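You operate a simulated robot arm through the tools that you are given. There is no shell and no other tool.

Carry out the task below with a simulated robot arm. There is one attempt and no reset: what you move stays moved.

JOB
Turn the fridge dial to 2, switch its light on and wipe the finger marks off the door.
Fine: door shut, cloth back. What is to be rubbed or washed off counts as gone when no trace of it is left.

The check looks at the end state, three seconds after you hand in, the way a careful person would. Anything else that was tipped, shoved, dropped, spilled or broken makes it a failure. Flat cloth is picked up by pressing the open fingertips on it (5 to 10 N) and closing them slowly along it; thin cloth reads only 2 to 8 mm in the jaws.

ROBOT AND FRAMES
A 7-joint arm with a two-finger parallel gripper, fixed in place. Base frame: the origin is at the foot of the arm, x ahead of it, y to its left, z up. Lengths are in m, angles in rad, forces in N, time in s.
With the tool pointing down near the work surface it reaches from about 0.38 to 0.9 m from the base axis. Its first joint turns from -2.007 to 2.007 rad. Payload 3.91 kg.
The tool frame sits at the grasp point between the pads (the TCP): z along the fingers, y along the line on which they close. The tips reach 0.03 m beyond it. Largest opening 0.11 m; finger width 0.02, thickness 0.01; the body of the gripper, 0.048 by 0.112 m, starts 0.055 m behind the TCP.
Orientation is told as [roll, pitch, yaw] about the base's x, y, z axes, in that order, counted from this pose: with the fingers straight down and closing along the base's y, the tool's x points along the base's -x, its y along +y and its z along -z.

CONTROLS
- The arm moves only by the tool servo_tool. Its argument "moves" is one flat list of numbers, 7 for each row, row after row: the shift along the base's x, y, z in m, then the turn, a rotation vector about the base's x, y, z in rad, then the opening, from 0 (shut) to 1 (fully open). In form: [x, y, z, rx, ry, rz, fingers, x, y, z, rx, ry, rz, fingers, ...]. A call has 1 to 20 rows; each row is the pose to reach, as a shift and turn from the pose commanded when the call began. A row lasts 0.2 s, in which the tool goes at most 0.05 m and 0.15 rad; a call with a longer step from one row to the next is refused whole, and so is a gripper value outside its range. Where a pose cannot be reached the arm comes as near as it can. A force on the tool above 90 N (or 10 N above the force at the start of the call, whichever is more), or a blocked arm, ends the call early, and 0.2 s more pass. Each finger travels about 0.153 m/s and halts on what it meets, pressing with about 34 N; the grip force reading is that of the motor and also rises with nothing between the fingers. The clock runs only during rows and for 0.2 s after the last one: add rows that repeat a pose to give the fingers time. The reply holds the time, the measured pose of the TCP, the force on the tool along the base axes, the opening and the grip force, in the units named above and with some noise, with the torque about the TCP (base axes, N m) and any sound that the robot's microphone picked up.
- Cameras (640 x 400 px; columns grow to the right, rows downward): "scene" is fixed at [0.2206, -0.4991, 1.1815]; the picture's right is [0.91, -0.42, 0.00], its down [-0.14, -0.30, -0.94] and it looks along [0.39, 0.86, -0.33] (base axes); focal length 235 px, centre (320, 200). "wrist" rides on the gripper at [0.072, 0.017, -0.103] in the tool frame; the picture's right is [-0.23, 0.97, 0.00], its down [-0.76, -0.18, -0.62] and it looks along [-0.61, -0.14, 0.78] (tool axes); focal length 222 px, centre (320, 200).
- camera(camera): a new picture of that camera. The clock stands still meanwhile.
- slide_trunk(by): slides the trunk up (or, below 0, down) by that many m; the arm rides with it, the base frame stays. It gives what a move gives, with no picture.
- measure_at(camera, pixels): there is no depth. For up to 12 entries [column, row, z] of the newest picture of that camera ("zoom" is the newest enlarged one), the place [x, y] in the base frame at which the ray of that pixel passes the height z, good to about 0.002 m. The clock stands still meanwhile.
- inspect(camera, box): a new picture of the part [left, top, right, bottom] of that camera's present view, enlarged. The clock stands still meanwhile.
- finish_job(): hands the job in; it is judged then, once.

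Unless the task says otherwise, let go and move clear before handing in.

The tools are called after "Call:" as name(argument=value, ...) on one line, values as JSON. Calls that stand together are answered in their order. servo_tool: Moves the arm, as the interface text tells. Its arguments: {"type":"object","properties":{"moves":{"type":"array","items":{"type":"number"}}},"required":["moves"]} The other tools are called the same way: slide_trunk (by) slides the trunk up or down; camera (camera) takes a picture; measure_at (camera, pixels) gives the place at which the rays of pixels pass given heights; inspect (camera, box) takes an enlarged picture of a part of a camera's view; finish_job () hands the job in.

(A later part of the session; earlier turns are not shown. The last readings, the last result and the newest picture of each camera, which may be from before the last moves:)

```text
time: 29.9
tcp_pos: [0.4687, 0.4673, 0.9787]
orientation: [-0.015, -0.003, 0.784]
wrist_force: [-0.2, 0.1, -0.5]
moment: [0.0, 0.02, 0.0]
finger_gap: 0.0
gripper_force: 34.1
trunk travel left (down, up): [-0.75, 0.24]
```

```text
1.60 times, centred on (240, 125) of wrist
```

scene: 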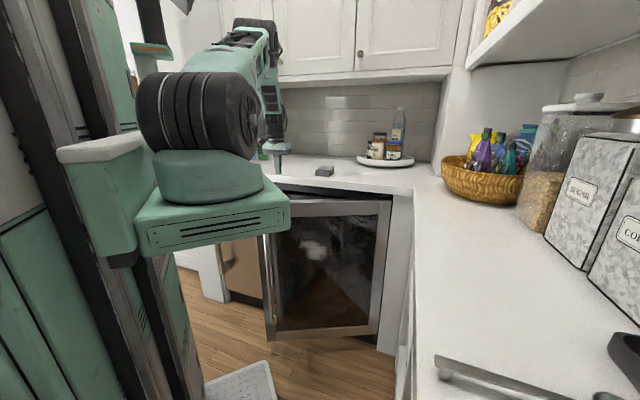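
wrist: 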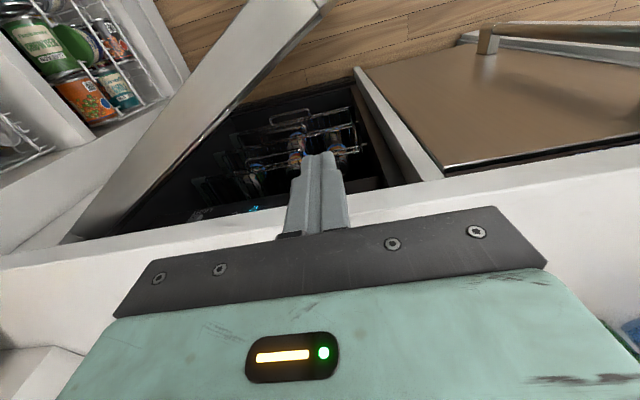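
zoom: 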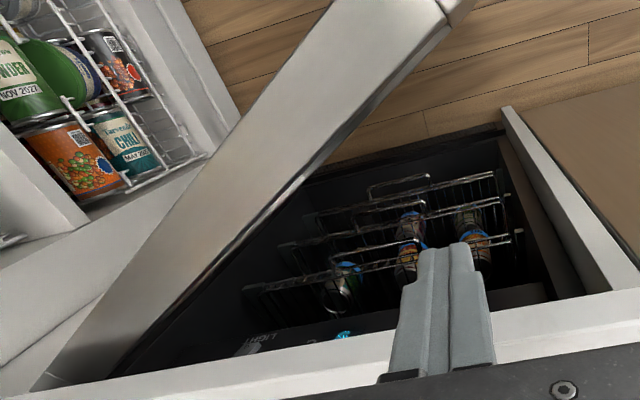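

The door's inner edge line runs through (0.478,0.394) and (0.578,0.361), about 0.46 rad open, and my closed fingers are over the gap behind it. I'll lower the tips just below the door top and sweep the door open to about 1.2 rad.

Call:
servo_tool(moves=[0, 0, -0.04, 0, 0, 0, 0, 0, 0, -0.08, 0, 0, 0, 0, 0, 0, -0.118, 0, 0, 0, 0, -0.005, -0.03, -0.118, 0, 0, 0, 0, -0.011, -0.058, -0.118, 0, 0, 0, 0, -0.0125, -0.09, -0.118, 0, 0, 0, 0, -0.014, -0.121, -0.118, 0, 0, 0, 0, -0.0065, -0.153, -0.118, 0, 0, 0, 0, 0.001, -0.185, -0.118, 0, 0, 0, 0])

Call:
camera(camera="scene")

Call:
camera(camera="wrist")

```text
time: 31.9
tcp_pos: [0.4595, 0.3229, 0.8617]
orientation: [0.016, -0.043, 0.8]
wrist_force: [3.6, 20.7, -15.1]
moment: [0.39, -0.02, 0.06]
finger_gap: 0.0
gripper_force: 34.1
trunk travel left (down, up): [-0.75, 0.24]
stopped in row 9: the force on the tool passed its limit at 119 N (the readings are from after the stop); the commanded pose is now the measured one
```

```text
taken
```

scene: 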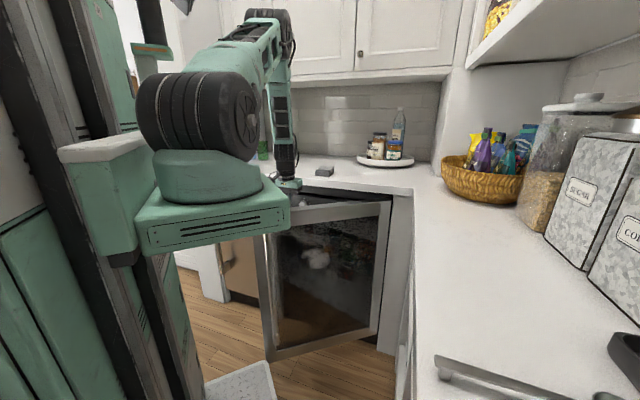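

```text
taken
```

wrist: 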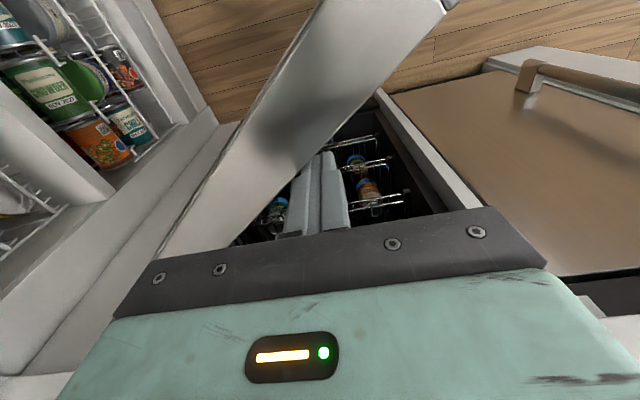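

The push hit 119 N with the door at about 0.66 rad, so something may be resisting. I'll look at where the door's lower corner is, near the white plate at (240,380), and at the sled.

Call:
inspect(camera="scene", box=[180, 280, 400, 400])

Call:
inspect(camera="scene", box=[220, 160, 410, 290])

Call:
inspect(camera="wrist", box=[140, 0, 480, 240])

```text
2.91 times, centred on (290, 340) of scene
```

zoom: 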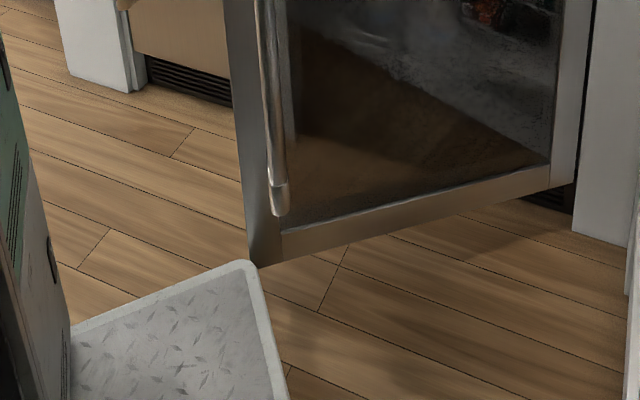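

```text
3.08 times, centred on (315, 225) of scene
```

zoom: 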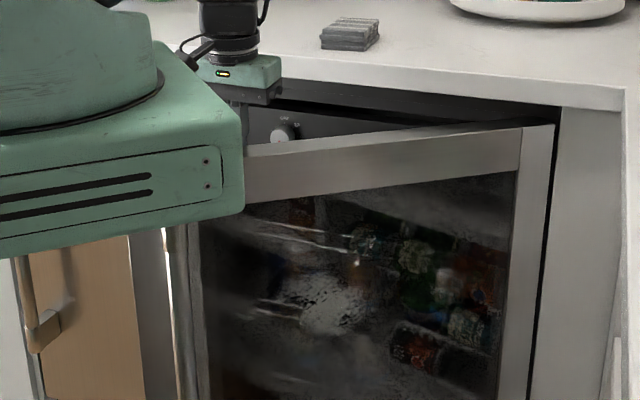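

```text
1.67 times, centred on (310, 120) of wrist
```

zoom: 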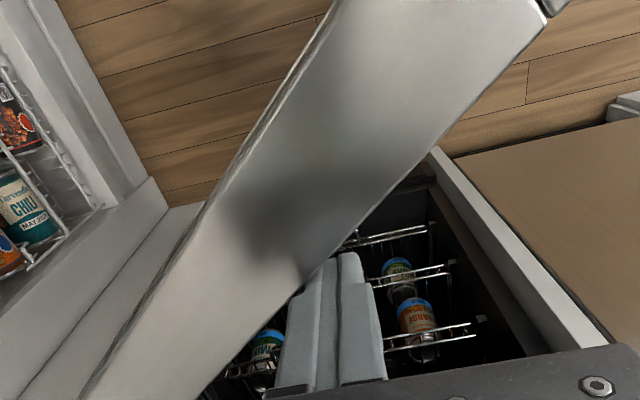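

The door's lower corner has met the robot's own platform (corner near (0.31, 0.29), about 0.15 m high), so ~0.64 rad is as wide as it opens. I'll ease off the door, go up and tilt the camera at the control panel.

Call:
servo_tool(moves=[0, 0.02, 0, 0, 0, 0, 0, 0, 0.04, 0, 0, 0, 0, 0, 0, 0.045, 0.04, 0, 0, 0, 0, 0, 0.045, 0.08, 0, 0, 0, 0, 0, 0.045, 0.12, 0, 0, 0, 0])

Call:
camera(camera="wrist")

Call:
inspect(camera="scene", box=[260, 180, 400, 260])

```text
time: 33.1
tcp_pos: [0.458, 0.3632, 0.9824]
orientation: [0.011, -0.037, 0.8]
wrist_force: [-0.4, 0.0, 0.3]
moment: [0.01, 0.0, 0.01]
finger_gap: 0.0002
gripper_force: 34.1
trunk travel left (down, up): [-0.75, 0.24]
```

```text
taken
```

wrist: 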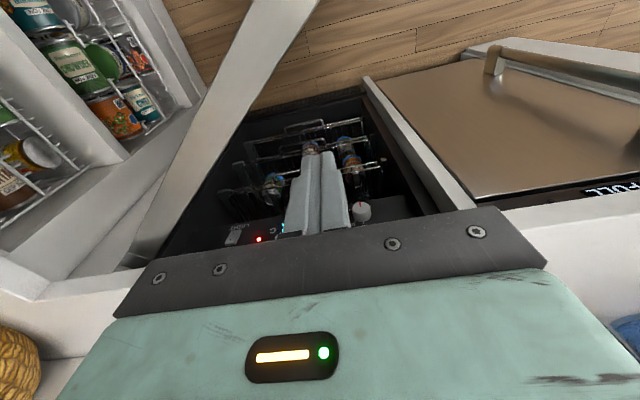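

```text
4.57 times, centred on (330, 220) of scene
```

zoom: 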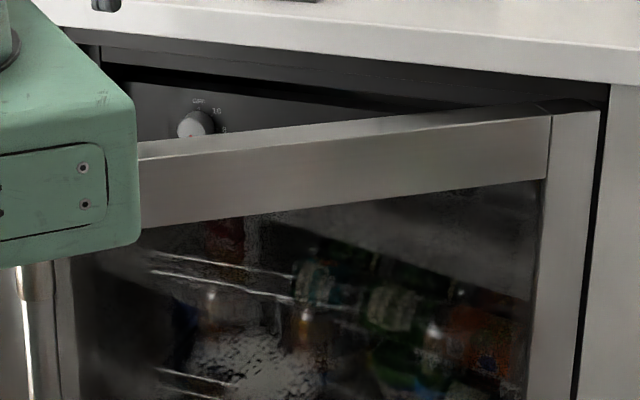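

Now the knob (361,211), red LED (259,239) and rocker (232,237) are visible. I'll triangulate the knob between the scene and wrist views.

Call:
measure_at(camera="zoom", pixels=[[195, 124, 0.8], [195, 124, 0.82], [195, 124, 0.84], [200, 100, 0.84], [200, 100, 0.86], [200, 100, 0.82]])

Call:
measure_at(camera="wrist", pixels=[[361, 211, 0.8], [361, 211, 0.82], [361, 211, 0.84], [232, 237, 0.8], [232, 237, 0.82], [232, 237, 0.84], [259, 239, 0.82]])

Call:
inspect(camera="wrist", box=[210, 180, 410, 260])

```text
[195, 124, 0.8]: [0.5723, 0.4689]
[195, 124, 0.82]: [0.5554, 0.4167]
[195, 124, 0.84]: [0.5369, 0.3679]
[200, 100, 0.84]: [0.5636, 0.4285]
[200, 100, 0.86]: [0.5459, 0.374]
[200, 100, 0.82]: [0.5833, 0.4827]
```

```text
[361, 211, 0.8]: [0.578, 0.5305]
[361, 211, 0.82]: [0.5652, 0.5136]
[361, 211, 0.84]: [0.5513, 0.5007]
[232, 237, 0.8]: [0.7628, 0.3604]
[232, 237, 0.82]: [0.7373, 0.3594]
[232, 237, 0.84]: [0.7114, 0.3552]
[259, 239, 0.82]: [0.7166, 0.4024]
```

```text
3.20 times, centred on (310, 220) of wrist
```

zoom: 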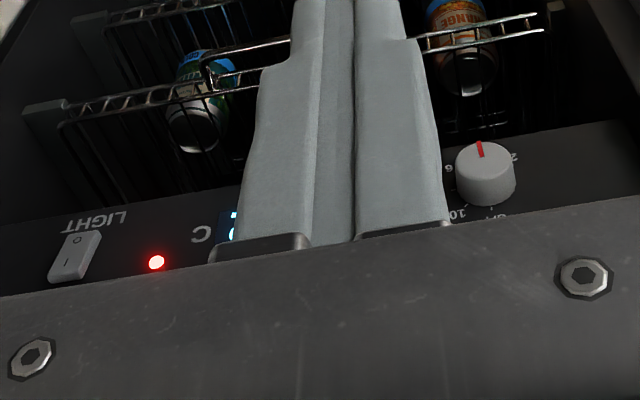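

The knob triangulates to about t=0.03 along the door, d=0.82 from the base, z≈0.765; the rocker "LIGHT" is at t≈0.31 on the same panel. I'll tilt the tool forward by about 1 rad and drop to the left of the knob, for a nearly frontal view of the dial's labels.

Call:
servo_tool(moves=[0.002, 0.03, 0, 0.1, -0.097, 0, 0, 0.005, 0.06, 0, 0.2, -0.195, 0, 0, 0.008, 0.09, 0, 0.3, -0.292, 0, 0, 0.011, 0.12, 0, 0.4, -0.389, 0, 0, 0.0158, 0.153, -0.02, 0.5, -0.486, 0, 0, 0.0158, 0.153, -0.06, 0.6, -0.583, 0, 0, 0.0158, 0.153, -0.1, 0.688, -0.669, 0, 0, 0.0158, 0.153, -0.14, 0.688, -0.669, 0, 0, 0.0158, 0.153, -0.182, 0.688, -0.669, 0, 0])

Call:
camera(camera="wrist")

Call:
camera(camera="scene")

```text
time: 34.6
tcp_pos: [0.5588, 0.489, 0.9438]
orientation: [-0.016, -1.013, 0.71]
wrist_force: [-23.7, -33.8, 51.5]
moment: [-0.01, -0.32, -0.17]
finger_gap: 0.0
gripper_force: 34.4
trunk travel left (down, up): [-0.75, 0.24]
stopped in row 7: the force on the tool passed its limit at 277 N (the readings are from after the stop); the commanded pose is now the measured one
```

```text
taken
```

wrist: 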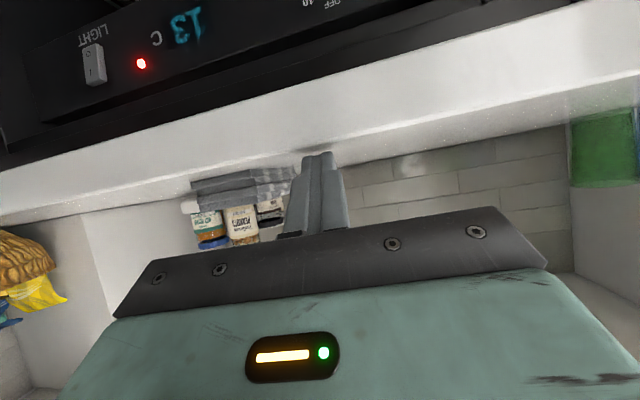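

```text
taken
```

scene: 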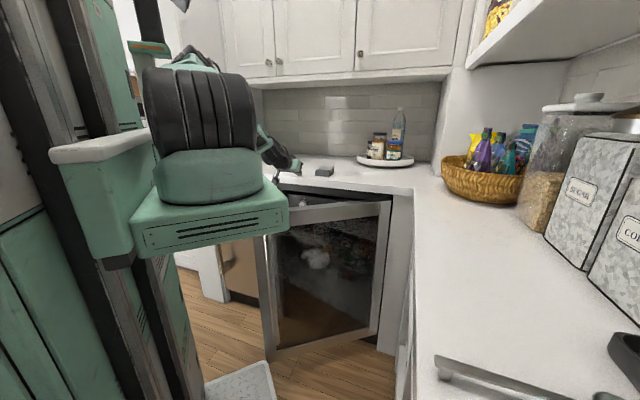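

The tilt drove the arm off its path near the base and the fingertips pressed on the counter (277 N) at (0.56, 0.49, 0.94); nothing appears displaced. I'll lift clear right away and check the cloth and posture.

Call:
servo_tool(moves=[0, 0, 0.03, 0, 0, 0, 0, 0, 0, 0.07, 0, 0, 0, 0, 0, 0, 0.1, -0.09, 0.09, 0, 0, 0, 0, 0.12, -0.19, 0.19, 0, 0, 0, 0, 0.12, -0.29, 0.29, 0, 0, 0, 0, 0.12, -0.39, 0.39, 0, 0, 0, 0, 0.12, -0.49, 0.49, 0, 0])

Call:
camera(camera="scene")

Call:
camera(camera="wrist")

```text
time: 35.0
tcp_pos: [0.5634, 0.4894, 0.9437]
orientation: [-0.09, -1.017, 0.792]
wrist_force: [-26.6, -13.5, 41.2]
moment: [0.28, 0.03, 0.35]
finger_gap: 0.0
gripper_force: 34.3
trunk travel left (down, up): [-0.75, 0.24]
stopped in row 2: the force on the tool passed its limit at 96 N (the readings are from after the stop); the commanded pose is now the measured one
```

```text
taken
```

scene: 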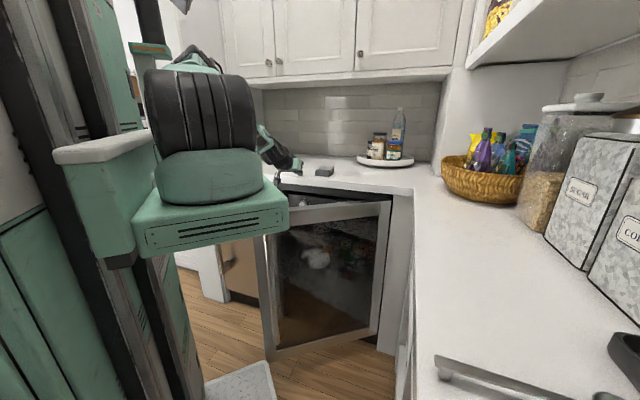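

```text
taken
```

wrist: 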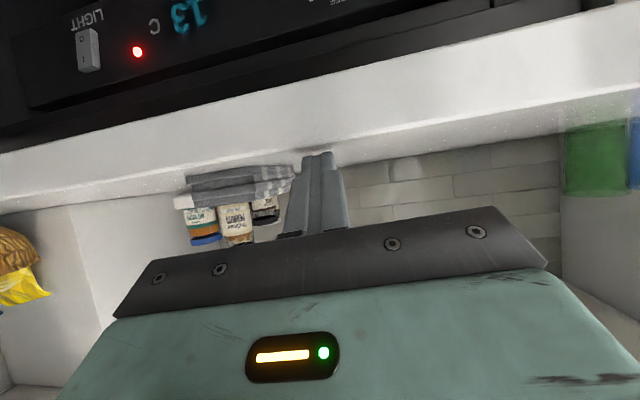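

Joint-space limits prevent a clean lift, so I'll use the trunk to raise the whole arm straight off the counter.

Call:
slide_trunk(by=0.12)

Call:
camera(camera="wrist")

Call:
inspect(camera="scene", box=[120, 20, 360, 220])

```text
time: 36.5
tcp_pos: [0.5629, 0.4892, 1.0612]
orientation: [-0.091, -1.006, 0.788]
wrist_force: [-0.1, 0.5, -1.0]
moment: [-0.01, 0.02, 0.02]
finger_gap: 0.0
gripper_force: 33.7
trunk travel left (down, up): [-0.87, 0.12]
```

```text
taken
```

wrist: 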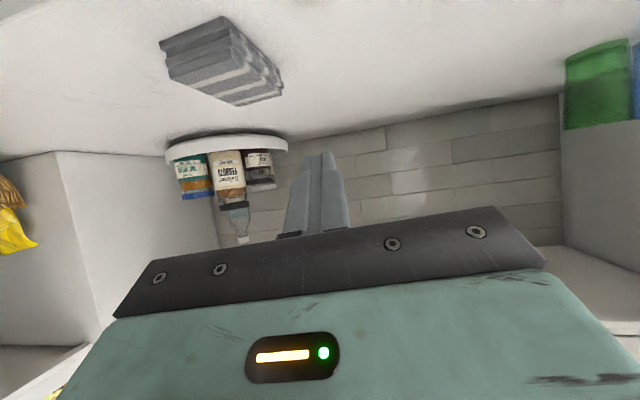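

```text
2.00 times, centred on (240, 120) of scene
```

zoom: 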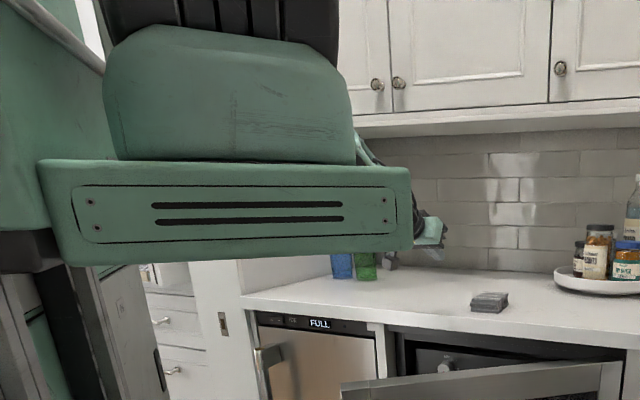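

Free now with zero force, and nothing on the counter was moved (cloth and tray intact). I'll unpitch the tool while extended to get the arm back into its good posture.

Call:
servo_tool(moves=[0, 0, 0.01, -0.1, 0.1, 0, 0, 0, 0, 0.02, -0.2, 0.2, 0, 0, 0, 0, 0.03, -0.3, 0.3, 0, 0, 0, 0, 0.04, -0.4, 0.4, 0, 0, 0, 0, 0.05, -0.5, 0.5, 0, 0, 0, 0, 0.06, -0.6, 0.6, 0, 0, 0, 0, 0.06, -0.7, 0.7, 0, 0])

Call:
camera(camera="scene")

```text
time: 38.1
tcp_pos: [0.5633, 0.4879, 1.1226]
orientation: [-0.087, -0.013, 0.785]
wrist_force: [-0.4, -0.4, 0.4]
moment: [0.07, 0.03, -0.01]
finger_gap: 0.0002
gripper_force: 33.0
trunk travel left (down, up): [-0.87, 0.12]
```

```text
taken
```

scene: 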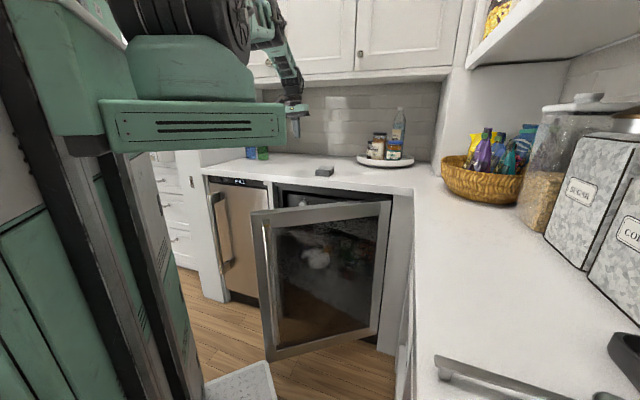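

Posture is good again with the trunk at +0.32. I'll move to the left of the knob at a safe height with the tool straight, then tilt in small monitored steps.

Call:
servo_tool(moves=[-0.03, 0.01, -0.03, 0.03, 0.03, 0, 0, -0.06, 0.02, -0.06, 0.0615, 0.0615, 0, 0, -0.0895, 0.028, -0.09, 0.0615, 0.0615, 0, 0])

Call:
servo_tool(moves=[0, 0, 0, 0.08, -0.08, 0, 0, 0, 0, 0, 0.16, -0.16, 0, 0, 0, 0, 0, 0.24, -0.24, 0, 0, 0, 0, 0, 0.32, -0.32, 0, 0])

Call:
camera(camera="scene")

Call:
camera(camera="wrist")

```text
time: 38.9
tcp_pos: [0.4744, 0.5171, 1.031]
orientation: [0.002, -0.015, 0.783]
wrist_force: [0.3, 0.1, -0.6]
moment: [0.04, 0.03, -0.04]
finger_gap: 0.0
gripper_force: 34.4
trunk travel left (down, up): [-0.87, 0.12]
```

```text
time: 39.9
tcp_pos: [0.4745, 0.5178, 1.0306]
orientation: [0.001, -0.469, 0.786]
wrist_force: [0.5, -0.4, 0.2]
moment: [0.0, 0.01, 0.04]
finger_gap: 0.0
gripper_force: 34.2
trunk travel left (down, up): [-0.87, 0.12]
```

```text
taken
```

scene: 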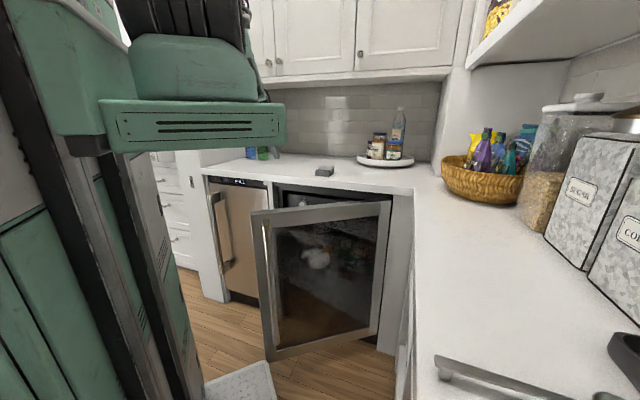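

```text
taken
```

wrist: 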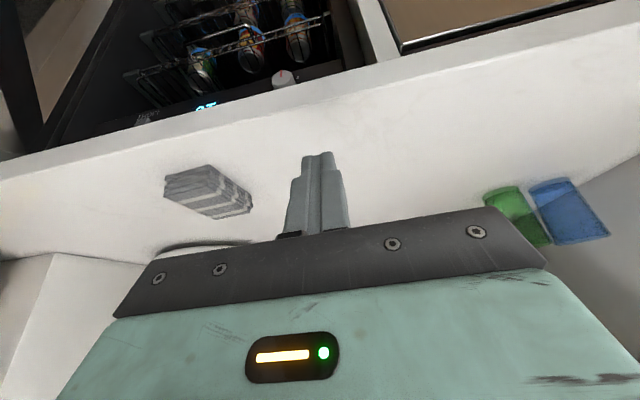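

No deviation so far. I'll lower in front of the counter edge, then continue tilting.

Call:
servo_tool(moves=[-0.005, -0.005, -0.04, 0, 0, 0, 0, -0.005, -0.005, -0.08, 0, 0, 0, 0, -0.005, -0.005, -0.12, 0, 0, 0, 0, -0.005, -0.005, -0.16, 0, 0, 0, 0, -0.005, -0.005, -0.2, 0, 0, 0, 0])

Call:
servo_tool(moves=[0, 0, 0, 0.06, -0.06, 0, 0, 0, 0, 0, 0.12, -0.12, 0, 0, 0, 0, 0, 0.18, -0.18, 0, 0])

Call:
camera(camera="wrist")

```text
time: 41.1
tcp_pos: [0.4686, 0.5125, 0.8298]
orientation: [0.0, -0.47, 0.785]
wrist_force: [0.4, -0.5, -0.7]
moment: [-0.01, -0.02, -0.01]
finger_gap: 0.0001
gripper_force: 33.6
trunk travel left (down, up): [-0.87, 0.12]
```

```text
time: 41.9
tcp_pos: [0.4691, 0.5133, 0.831]
orientation: [0.0, -0.723, 0.783]
wrist_force: [0.1, -0.1, -1.7]
moment: [-0.01, 0.01, 0.0]
finger_gap: 0.0
gripper_force: 34.1
trunk travel left (down, up): [-0.87, 0.12]
```

```text
taken
```

wrist: 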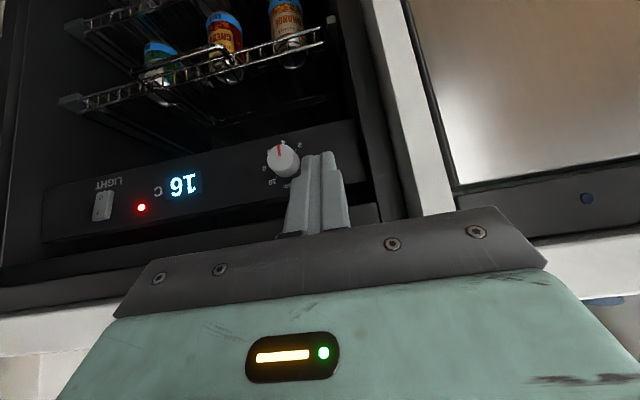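

A clear view of the panel: dial at (283,160), display 16 °C, red LED and LIGHT rocker at (103,205). Zooming on the dial and rocker.

Call:
inspect(camera="wrist", box=[235, 115, 335, 205])

Call:
inspect(camera="wrist", box=[80, 165, 160, 235])

Call:
measure_at(camera="wrist", pixels=[[283, 160, 0.765], [283, 160, 0.775], [283, 160, 0.755], [103, 205, 0.765], [103, 205, 0.775], [103, 205, 0.755]])

```text
4.44 times, centred on (285, 160) of wrist
```

zoom: 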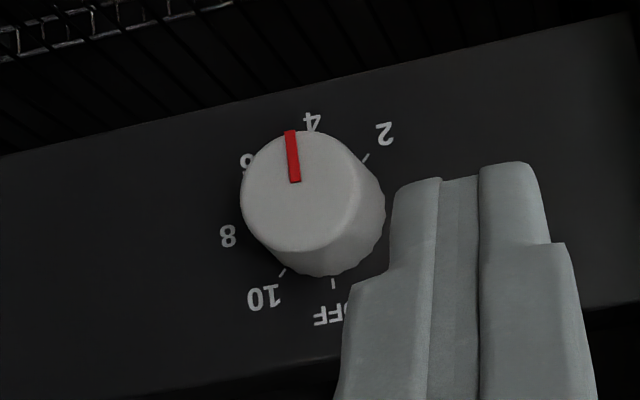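

```text
5.71 times, centred on (120, 200) of wrist
```

zoom: 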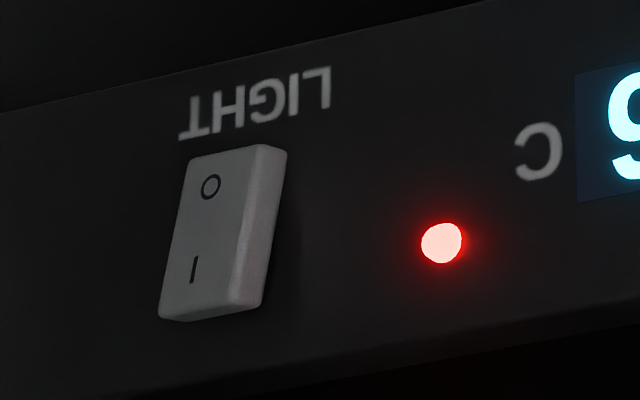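

```text
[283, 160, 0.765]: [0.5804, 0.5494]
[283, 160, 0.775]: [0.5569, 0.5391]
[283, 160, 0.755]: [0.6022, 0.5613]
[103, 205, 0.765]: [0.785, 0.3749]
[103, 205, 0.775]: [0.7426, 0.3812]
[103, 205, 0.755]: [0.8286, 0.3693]
```

The dial reads 4 (pointer at the bottom as seen from the front); 2 lies 45° clockwise, and the rocker shows "O" at its lower half in reality with "I" above. I'll set the tilt so the hand clears both counter edge and door, roll it -35° about the knob's axis, open the fingers a bit and stop short of the knob.

Call:
servo_tool(moves=[0.015, -0.002, -0.015, 0.06, -0.06, 0, 0.3, 0.03, -0.004, -0.03, 0.12, -0.12, 0, 0.5, 0.045, -0.006, -0.045, 0.17, -0.17, 0, 0.5, 0.06, -0.007, -0.056, 0.17, -0.17, 0, 0.5])

Call:
servo_tool(moves=[0, 0, 0, -0.1, -0.1, 0, 0.5, 0, 0, 0, -0.2, -0.2, 0, 0.5, 0, 0, 0, -0.3, -0.3, 0, 0.5, 0, 0, 0, -0.4, -0.4, 0, 0.5, 0, 0, 0, -0.431, -0.431, 0, 0.5])

Call:
camera(camera="wrist")

Call:
camera(camera="scene")

```text
time: 42.9
tcp_pos: [0.5287, 0.5059, 0.7746]
orientation: [0.001, -0.963, 0.783]
wrist_force: [-0.3, -0.3, 0.4]
moment: [-0.04, 0.02, -0.03]
finger_gap: 0.0552
gripper_force: 0.0
trunk travel left (down, up): [-0.87, 0.12]
```

```text
time: 43.6
tcp_pos: [0.4972, 0.579, 0.855]
orientation: [-0.18, -0.98, 0.88]
wrist_force: [-10.4, -16.9, -38.7]
moment: [2.16, 0.19, -0.72]
finger_gap: 0.0559
gripper_force: 0.9
trunk travel left (down, up): [-0.87, 0.12]
stopped in row 3: the arm was blocked; the commanded pose is now the measured one
```

```text
taken
```

wrist: 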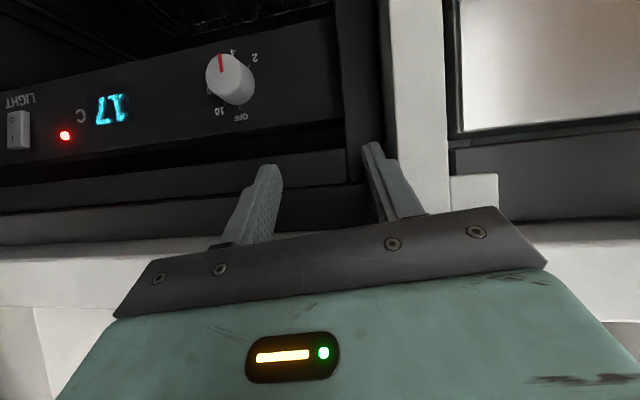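

```text
taken
```

scene: 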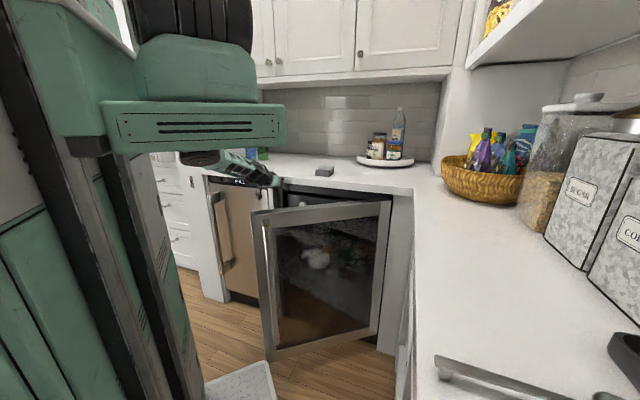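

The roll made the arm jump and a finger is pressing up under the counter edge. I'll back out down and toward the robot.

Call:
servo_tool(moves=[-0.007, -0.007, -0.01, 0, 0, 0, 0.5, -0.02, -0.02, -0.02, 0, 0, 0, 0.5, -0.03, -0.04, -0.03, 0, 0, 0, 0.5])

Call:
camera(camera="scene")

```text
time: 44.6
tcp_pos: [0.5332, 0.504, 0.8183]
orientation: [-0.224, -0.976, 0.824]
wrist_force: [0.5, 0.0, -0.2]
moment: [0.0, 0.01, -0.04]
finger_gap: 0.0552
gripper_force: 0.1
trunk travel left (down, up): [-0.87, 0.12]
stopped in row 3: the arm was blocked; the commanded pose is now the measured one
```

```text
taken
```

scene: 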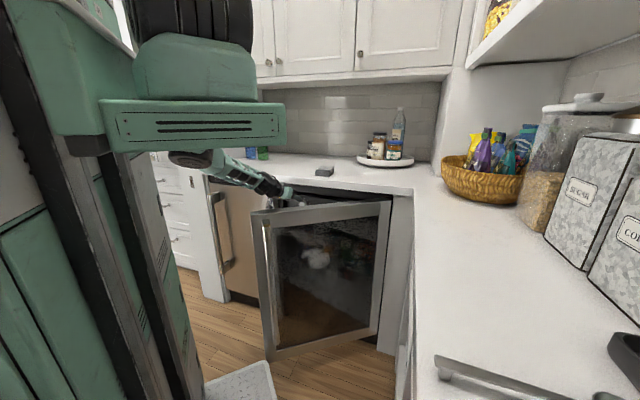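

Free of contact again at (0.533, 0.504, 0.818). The jumps come from the wrist being straight in line with the forearm; I need a posture with a bent wrist. First I'll retreat gently away from the counter edge.

Call:
servo_tool(moves=[-0.01, -0.01, 0, 0, 0, 0, 0.5, -0.02, -0.02, 0, 0, 0, 0, 0.5, -0.03, -0.03, 0, 0, 0, 0, 0.5])

```text
time: 45.6
tcp_pos: [0.5738, 0.4032, 0.7839]
orientation: [-0.344, -0.939, 0.814]
wrist_force: [0.6, 0.7, 0.4]
moment: [0.0, -0.02, -0.01]
finger_gap: 0.0552
gripper_force: 0.2
trunk travel left (down, up): [-0.87, 0.12]
stopped in row 3: the arm was blocked; the commanded pose is now the measured one
```

Call:
camera(camera="scene")

Call:
camera(camera="wrist")

Call:
inspect(camera="scene", box=[150, 100, 330, 260])

```text
taken
```

scene: 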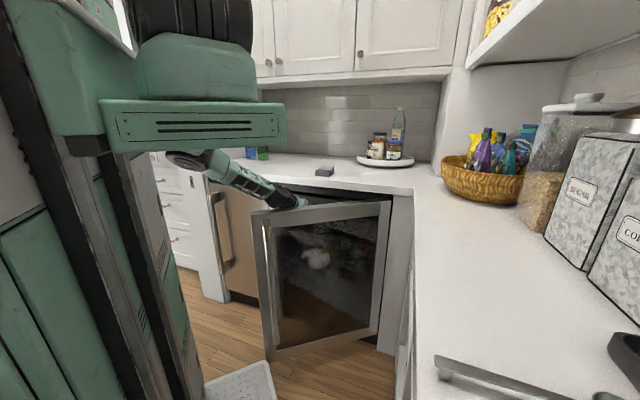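

```text
taken
```

wrist: 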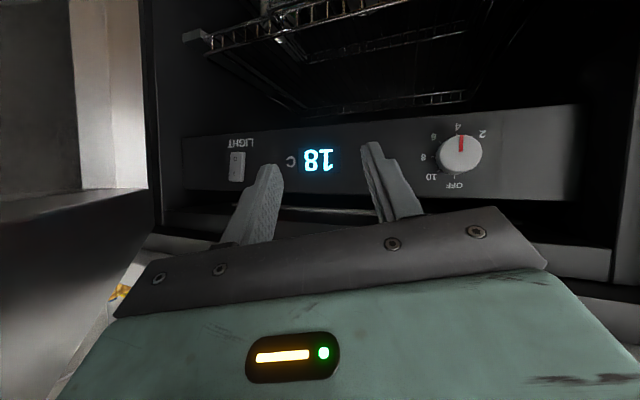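

```text
2.50 times, centred on (240, 180) of scene
```

zoom: 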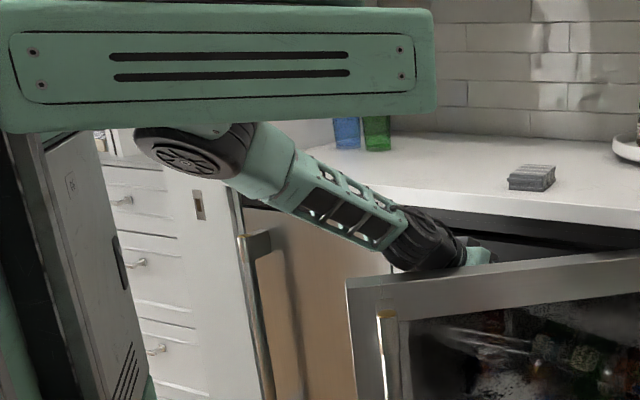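

The elbow has dropped below the sled, with the forearm in line with the hand; the display is readable and nothing is touched. I'll raise the trunk to lift straight out, then re-form the arm above the counter.

Call:
slide_trunk(by=0.12)

Call:
servo_tool(moves=[0, 0, 0.04, 0, 0, 0, 0.5, 0, 0, 0.08, 0, 0, 0, 0.5, 0, 0, 0.12, 0, 0, 0, 0.5])

Call:
camera(camera="scene")

```text
time: 47.1
tcp_pos: [0.575, 0.4033, 0.9023]
orientation: [-0.343, -0.94, 0.815]
wrist_force: [0.4, -0.1, 0.0]
moment: [-0.02, -0.01, 0.04]
finger_gap: 0.0551
gripper_force: 0.0
trunk travel left (down, up): [-0.99, 0.0]
```

```text
time: 47.8
tcp_pos: [0.5975, 0.301, 0.8992]
orientation: [-0.596, -0.797, 1.002]
wrist_force: [-0.3, -0.4, 0.2]
moment: [-0.01, 0.0, -0.05]
finger_gap: 0.0551
gripper_force: 0.1
trunk travel left (down, up): [-0.99, 0.0]
stopped in row 3: the arm was blocked; the commanded pose is now the measured one
```

```text
taken
```

scene: 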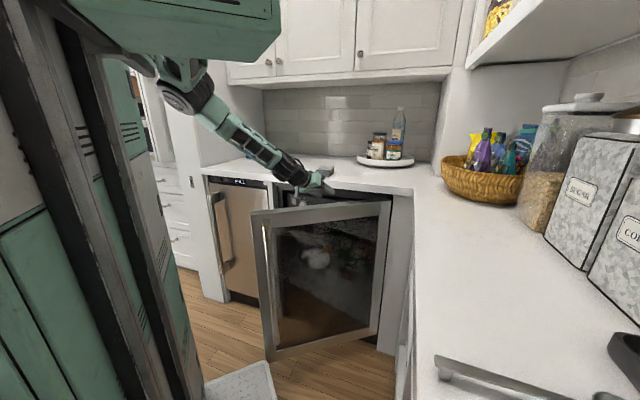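

The forearm and tool are exactly in line (wrist singularity), which is why commands slip sideways. I'll bend the wrist about its own closing axis, letting the hand swing up and forward into free space.

Call:
servo_tool(moves=[0.01, 0.015, 0.018, 0.048, -0.078, 0.039, 0.5, 0.019, 0.029, 0.036, 0.096, -0.157, 0.078, 0.5, 0.028, 0.044, 0.054, 0.144, -0.235, 0.118, 0.5, 0.038, 0.06, 0.072, 0.192, -0.313, 0.157, 0.5, 0.047, 0.073, 0.09, 0.24, -0.392, 0.196, 0.5])

Call:
camera(camera="scene")

```text
time: 49.0
tcp_pos: [0.6444, 0.3751, 0.9905]
orientation: [-1.176, -1.131, 1.693]
wrist_force: [-0.2, -0.6, -0.3]
moment: [0.02, -0.02, 0.01]
finger_gap: 0.0549
gripper_force: 0.0
trunk travel left (down, up): [-0.99, 0.0]
```

```text
taken
```

scene: 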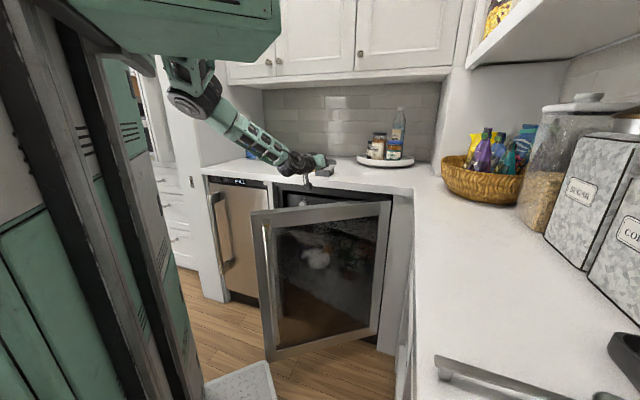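

That tracked exactly, so the arm is controllable again with the wrist bent. I'll raise the hand 0.2 m in this orientation.

Call:
servo_tool(moves=[0, 0, 0.04, 0, 0, 0, 0.5, 0, 0, 0.08, 0, 0, 0, 0.5, 0, 0, 0.12, 0, 0, 0, 0.5, 0, 0, 0.16, 0, 0, 0, 0.5, 0, 0, 0.2, 0, 0, 0, 0.5])

Call:
camera(camera="scene")

```text
time: 50.2
tcp_pos: [0.645, 0.3746, 1.1906]
orientation: [-1.17, -1.132, 1.683]
wrist_force: [0.0, 0.6, 0.1]
moment: [0.02, -0.03, -0.02]
finger_gap: 0.0552
gripper_force: 0.1
trunk travel left (down, up): [-0.99, 0.0]
```

```text
taken
```

scene: 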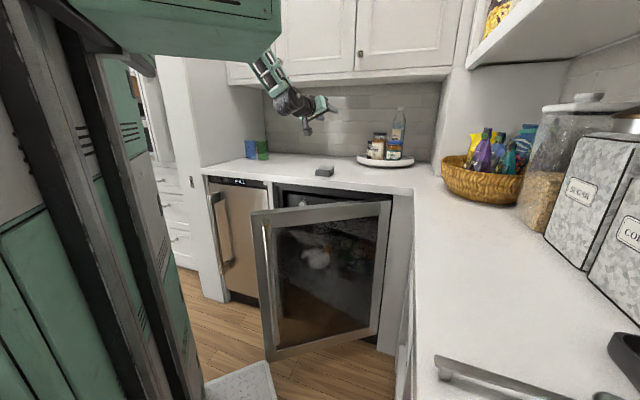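

The arm is now elbow-up with a strongly bent wrist and the tool near horizontal — exactly the posture I want. I'll roll the tool here in free air to the knob-approach orientation (pointing slightly right, fingers nearly vertical about the knob).

Call:
servo_tool(moves=[-0.02, 0.02, 0, -0.121, -0.053, -0.0076, 0.5, -0.045, 0.044, 0, -0.242, -0.106, -0.015, 0.5, -0.067, 0.066, 0, -0.363, -0.159, -0.0227, 0.5, -0.09, 0.088, 0, -0.485, -0.213, -0.03, 0.5, -0.112, 0.11, 0, -0.606, -0.266, -0.038, 0.5, -0.134, 0.133, 0, -0.727, -0.319, -0.045, 0.5, -0.157, 0.155, 0, -0.848, -0.372, -0.053, 0.5])

Call:
camera(camera="scene")

Call:
camera(camera="wrist")

```text
time: 51.8
tcp_pos: [0.4892, 0.529, 1.1898]
orientation: [-1.438, -0.224, 1.812]
wrist_force: [0.5, 0.4, 0.3]
moment: [-0.02, 0.01, -0.01]
finger_gap: 0.0549
gripper_force: 0.1
trunk travel left (down, up): [-0.99, 0.0]
```

```text
taken
```

scene: 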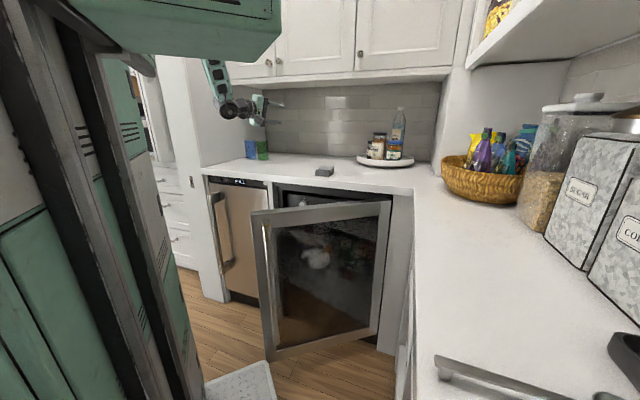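

```text
taken
```

wrist: 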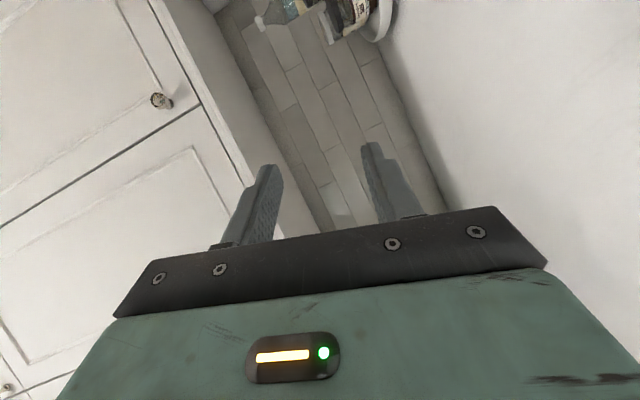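

Tracking is perfect in this posture. I'll lower the trunk 0.2 m so the arm stays well-conditioned, then descend in front of the counter edge to knob height.

Call:
slide_trunk(by=-0.2)

Call:
servo_tool(moves=[-0.025, -0.023, 0, 0, 0, 0, 0.5, -0.03, -0.026, -0.04, 0, 0, 0, 0.5, -0.03, -0.026, -0.08, 0, 0, 0, 0.5, -0.03, -0.026, -0.12, 0, 0, 0, 0.5])

Call:
camera(camera="scene")

Call:
camera(camera="wrist")

```text
time: 54.0
tcp_pos: [0.4873, 0.5297, 0.9892]
orientation: [-1.44, -0.224, 1.815]
wrist_force: [-0.4, -0.4, -1.1]
moment: [-0.02, -0.01, 0.01]
finger_gap: 0.055
gripper_force: 0.0
trunk travel left (down, up): [-0.79, 0.2]
```

```text
time: 55.0
tcp_pos: [0.4589, 0.5028, 0.8696]
orientation: [-1.439, -0.225, 1.816]
wrist_force: [-0.3, -0.1, 0.3]
moment: [-0.01, 0.01, 0.01]
finger_gap: 0.055
gripper_force: 0.0
trunk travel left (down, up): [-0.79, 0.2]
```

```text
taken
```

scene: 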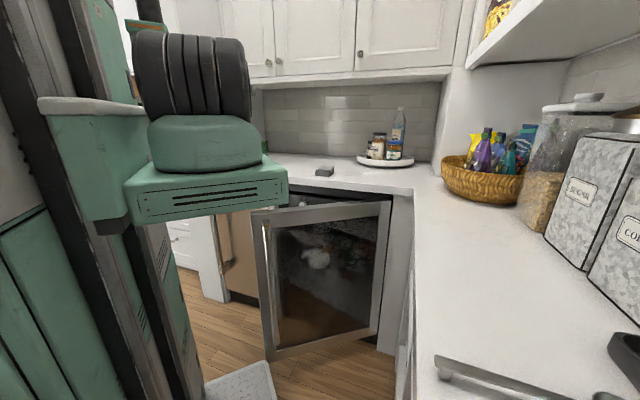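

```text
taken
```

wrist: 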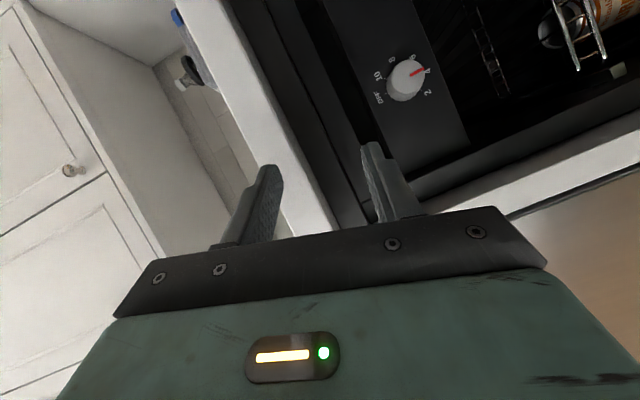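

Excellent view: the knob is at (408,78) and all is tracking. I'll measure the knob from here.

Call:
measure_at(camera="wrist", pixels=[[405, 80, 0.75], [405, 80, 0.755], [405, 80, 0.76], [405, 80, 0.765], [405, 80, 0.77]])

Call:
inspect(camera="wrist", box=[340, 20, 470, 130])

Call:
inspect(camera="scene", box=[285, 185, 345, 220])

```text
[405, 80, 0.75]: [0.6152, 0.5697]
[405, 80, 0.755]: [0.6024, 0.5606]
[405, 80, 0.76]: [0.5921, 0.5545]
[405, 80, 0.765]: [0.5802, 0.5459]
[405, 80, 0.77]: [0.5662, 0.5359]
```

```text
3.64 times, centred on (405, 75) of wrist
```

zoom: 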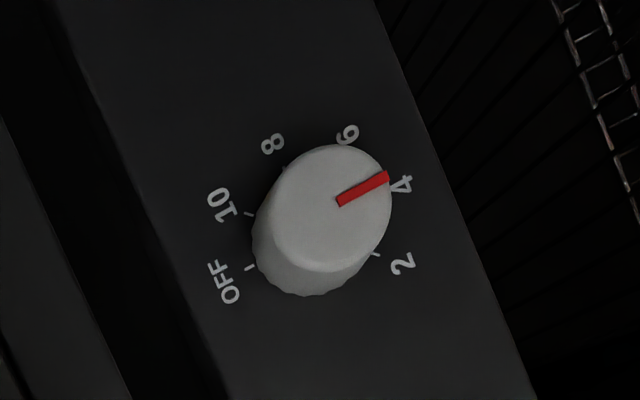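

```text
10.67 times, centred on (315, 202) of scene
```

zoom: 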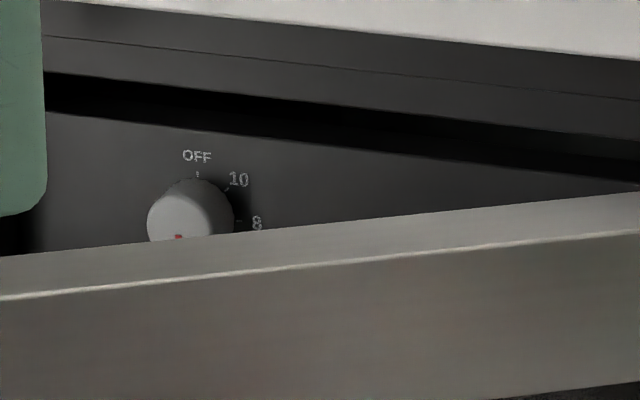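

Call:
measure_at(camera="wrist", pixels=[[402.8, 84.2, 0.74], [402.8, 84.2, 0.75], [402.8, 84.2, 0.76], [408.6, 76.4, 0.75], [408.6, 76.4, 0.76], [408.6, 76.4, 0.77]])

Call:
measure_at(camera="zoom", pixels=[[200, 214, 0.74], [200, 214, 0.75], [200, 214, 0.76], [200, 214, 0.77], [180, 221, 0.75], [180, 221, 0.76], [180, 221, 0.77]])

```text
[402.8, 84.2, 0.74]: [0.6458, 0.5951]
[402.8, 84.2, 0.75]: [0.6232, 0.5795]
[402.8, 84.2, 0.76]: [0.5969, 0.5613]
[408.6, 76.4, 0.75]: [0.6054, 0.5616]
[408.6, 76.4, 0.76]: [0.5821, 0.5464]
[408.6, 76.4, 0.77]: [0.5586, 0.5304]
```

```text
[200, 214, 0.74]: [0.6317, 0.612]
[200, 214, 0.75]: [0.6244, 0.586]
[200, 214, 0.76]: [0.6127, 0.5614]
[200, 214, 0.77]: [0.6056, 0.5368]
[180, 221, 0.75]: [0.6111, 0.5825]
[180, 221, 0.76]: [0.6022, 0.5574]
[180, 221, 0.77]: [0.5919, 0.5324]
```

Both views agree: knob axis at t=0.030, z≈0.751, face at d≈0.827 and panel at d≈0.853. I'll descend to the knob's height and go to a stand-off just in front of it.

Call:
servo_tool(moves=[0, 0, -0.036, 0, 0, 0, 0.5, 0, 0, -0.072, 0, 0, 0, 0.5, 0, 0, -0.1066, 0, 0, 0, 0.5, 0.03, 0.02, -0.1066, 0, 0, 0, 0.5, 0.0655, 0.0411, -0.1066, 0, 0, 0, 0.5, 0.0655, 0.0411, -0.1066, 0, 0, 0, 0.5])

Call:
camera(camera="wrist")

Call:
inspect(camera="scene", box=[200, 150, 360, 270])

```text
time: 56.4
tcp_pos: [0.5209, 0.5197, 0.776]
orientation: [-1.439, -0.224, 1.815]
wrist_force: [-0.1, 0.0, -1.1]
moment: [-0.01, 0.0, 0.01]
finger_gap: 0.0551
gripper_force: 0.0
out of reach, approached as far as the arm can: row 4, 5, 6
trunk travel left (down, up): [-0.79, 0.2]
```

```text
taken
```

wrist: 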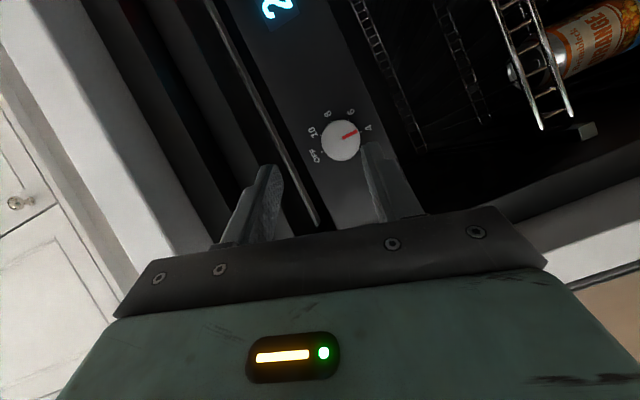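

```text
3.33 times, centred on (280, 210) of scene
```

zoom: 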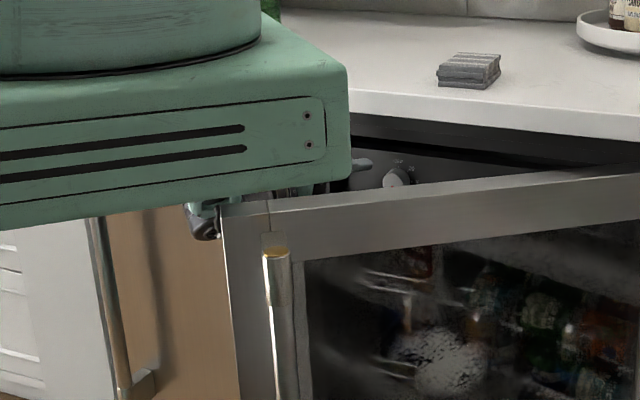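

The arm ran out of range a couple of cm short (likely wrist bend). I'll retreat, lower the trunk a bit to ease that joint, and come again.

Call:
servo_tool(moves=[-0.03, -0.012, 0, 0, 0, 0, 0.5, -0.062, -0.02, 0.01, 0, 0, 0, 0.5, -0.062, -0.02, 0.05, 0, 0, 0, 0.5, -0.062, -0.02, 0.1, 0, 0, 0, 0.5, -0.062, -0.02, 0.14, 0, 0, 0, 0.5])

Call:
slide_trunk(by=-0.14)

Call:
servo_tool(moves=[0.03, 0.02, -0.006, 0, 0, 0, 0.5, 0.0655, 0.0411, -0.012, 0, 0, 0, 0.5, 0.0655, 0.0411, -0.012, 0, 0, 0, 0.5])

```text
time: 57.6
tcp_pos: [0.4596, 0.4993, 0.9161]
orientation: [-1.438, -0.222, 1.815]
wrist_force: [-0.6, 0.4, 0.3]
moment: [0.01, -0.04, 0.01]
finger_gap: 0.0549
gripper_force: 0.1
trunk travel left (down, up): [-0.79, 0.2]
```

```text
time: 59.2
tcp_pos: [0.46, 0.5007, 0.7764]
orientation: [-1.438, -0.224, 1.814]
wrist_force: [-0.6, -0.4, 1.1]
moment: [0.01, 0.0, -0.02]
finger_gap: 0.055
gripper_force: 0.1
trunk travel left (down, up): [-0.65, 0.34]
```

```text
time: 60.0
tcp_pos: [0.5244, 0.543, 0.7657]
orientation: [-1.44, -0.223, 1.814]
wrist_force: [0.1, -0.2, -0.1]
moment: [-0.01, 0.05, -0.02]
finger_gap: 0.0551
gripper_force: 0.2
trunk travel left (down, up): [-0.65, 0.34]
```

Now it reaches the stand-off. Checking the alignment before going onto the knob.

Call:
camera(camera="wrist")

Call:
inspect(camera="scene", box=[200, 150, 360, 270])

```text
taken
```

wrist: 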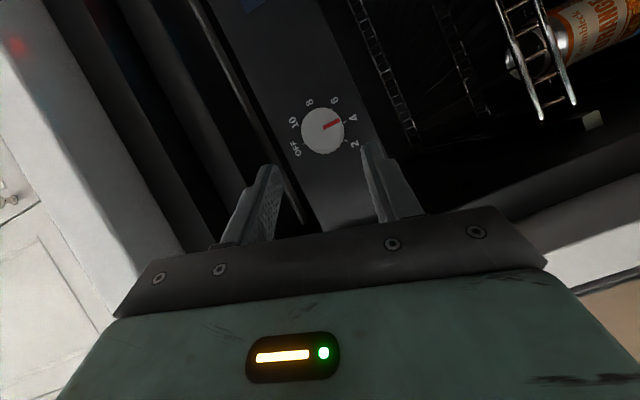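

```text
3.33 times, centred on (280, 210) of scene
```

zoom: 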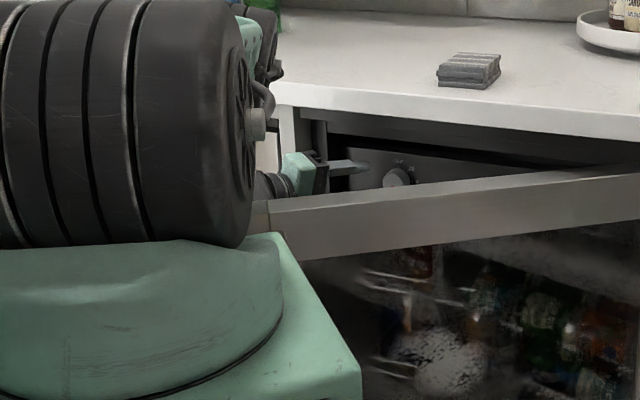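

The tool axis projects to (320,130) at knob distance and the knob is at (323,130) — well aligned. I'll advance onto the knob slowly.

Call:
servo_tool(moves=[0.02, 0.007, -0.003, 0, 0, 0, 0.5, 0.04, 0.014, -0.006, 0, 0, 0, 0.5, 0.055, 0.019, -0.0085, 0, 0, 0, 0.5, 0.0646, 0.0221, -0.0099, 0, 0, 0, 0.5, 0.0646, 0.0221, -0.0099, 0, 0, 0, 0.5])

Call:
camera(camera="wrist")

Call:
inspect(camera="scene", box=[260, 170, 360, 240])

```text
time: 61.2
tcp_pos: [0.5873, 0.5639, 0.7549]
orientation: [-1.44, -0.223, 1.817]
wrist_force: [-15.5, -10.2, 5.4]
moment: [-0.06, 0.0, 0.06]
finger_gap: 0.0541
gripper_force: 0.0
trunk travel left (down, up): [-0.65, 0.34]
```

```text
taken
```

wrist: 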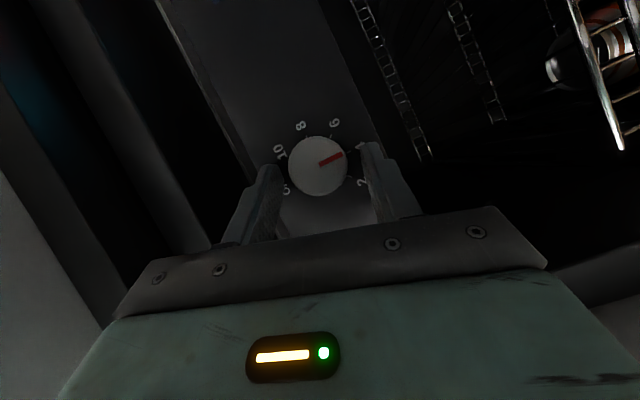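

```text
5.71 times, centred on (310, 205) of scene
```

zoom: 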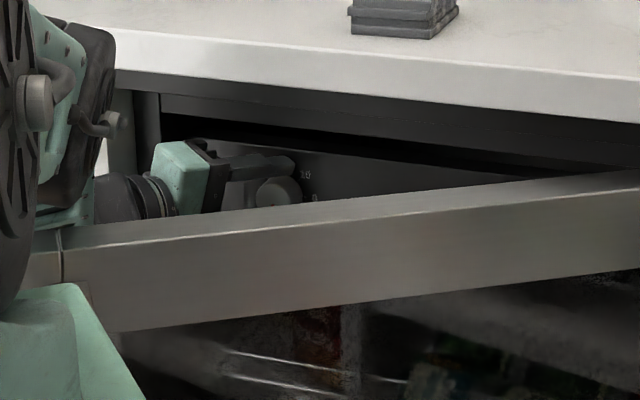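

The tips are touching the panel (about 19 N), with the knob between the pads. I'll back off 4 mm and close on the knob.

Call:
servo_tool(moves=[-0.0045, -0.002, 0.0005, 0, 0, 0, 0.5, -0.0055, -0.0025, 0.0005, 0, 0, 0, 0.42, -0.0055, -0.0025, 0.0005, 0, 0, 0, 0.34, -0.0055, -0.0025, 0.0005, 0, 0, 0, 0.26, -0.0055, -0.0025, 0.0005, 0, 0, 0, 0.2, -0.0055, -0.0025, 0.0005, 0, 0, 0, 0.2])

Call:
camera(camera="wrist")

```text
time: 62.6
tcp_pos: [0.584, 0.5602, 0.7546]
orientation: [-1.442, -0.224, 1.814]
wrist_force: [4.6, -0.7, 1.2]
moment: [-0.07, 0.02, -0.31]
finger_gap: 0.0358
gripper_force: 45.0
trunk travel left (down, up): [-0.65, 0.34]
```

```text
taken
```

wrist: 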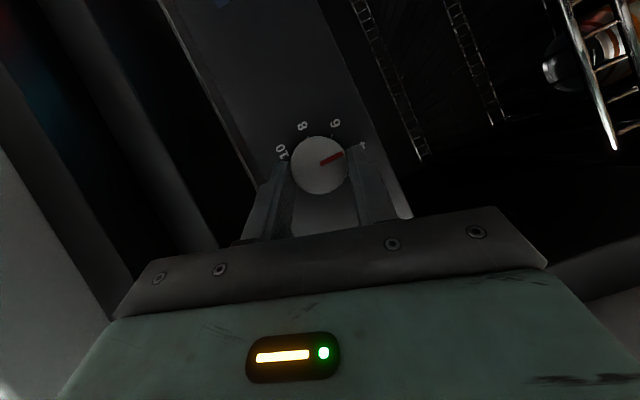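

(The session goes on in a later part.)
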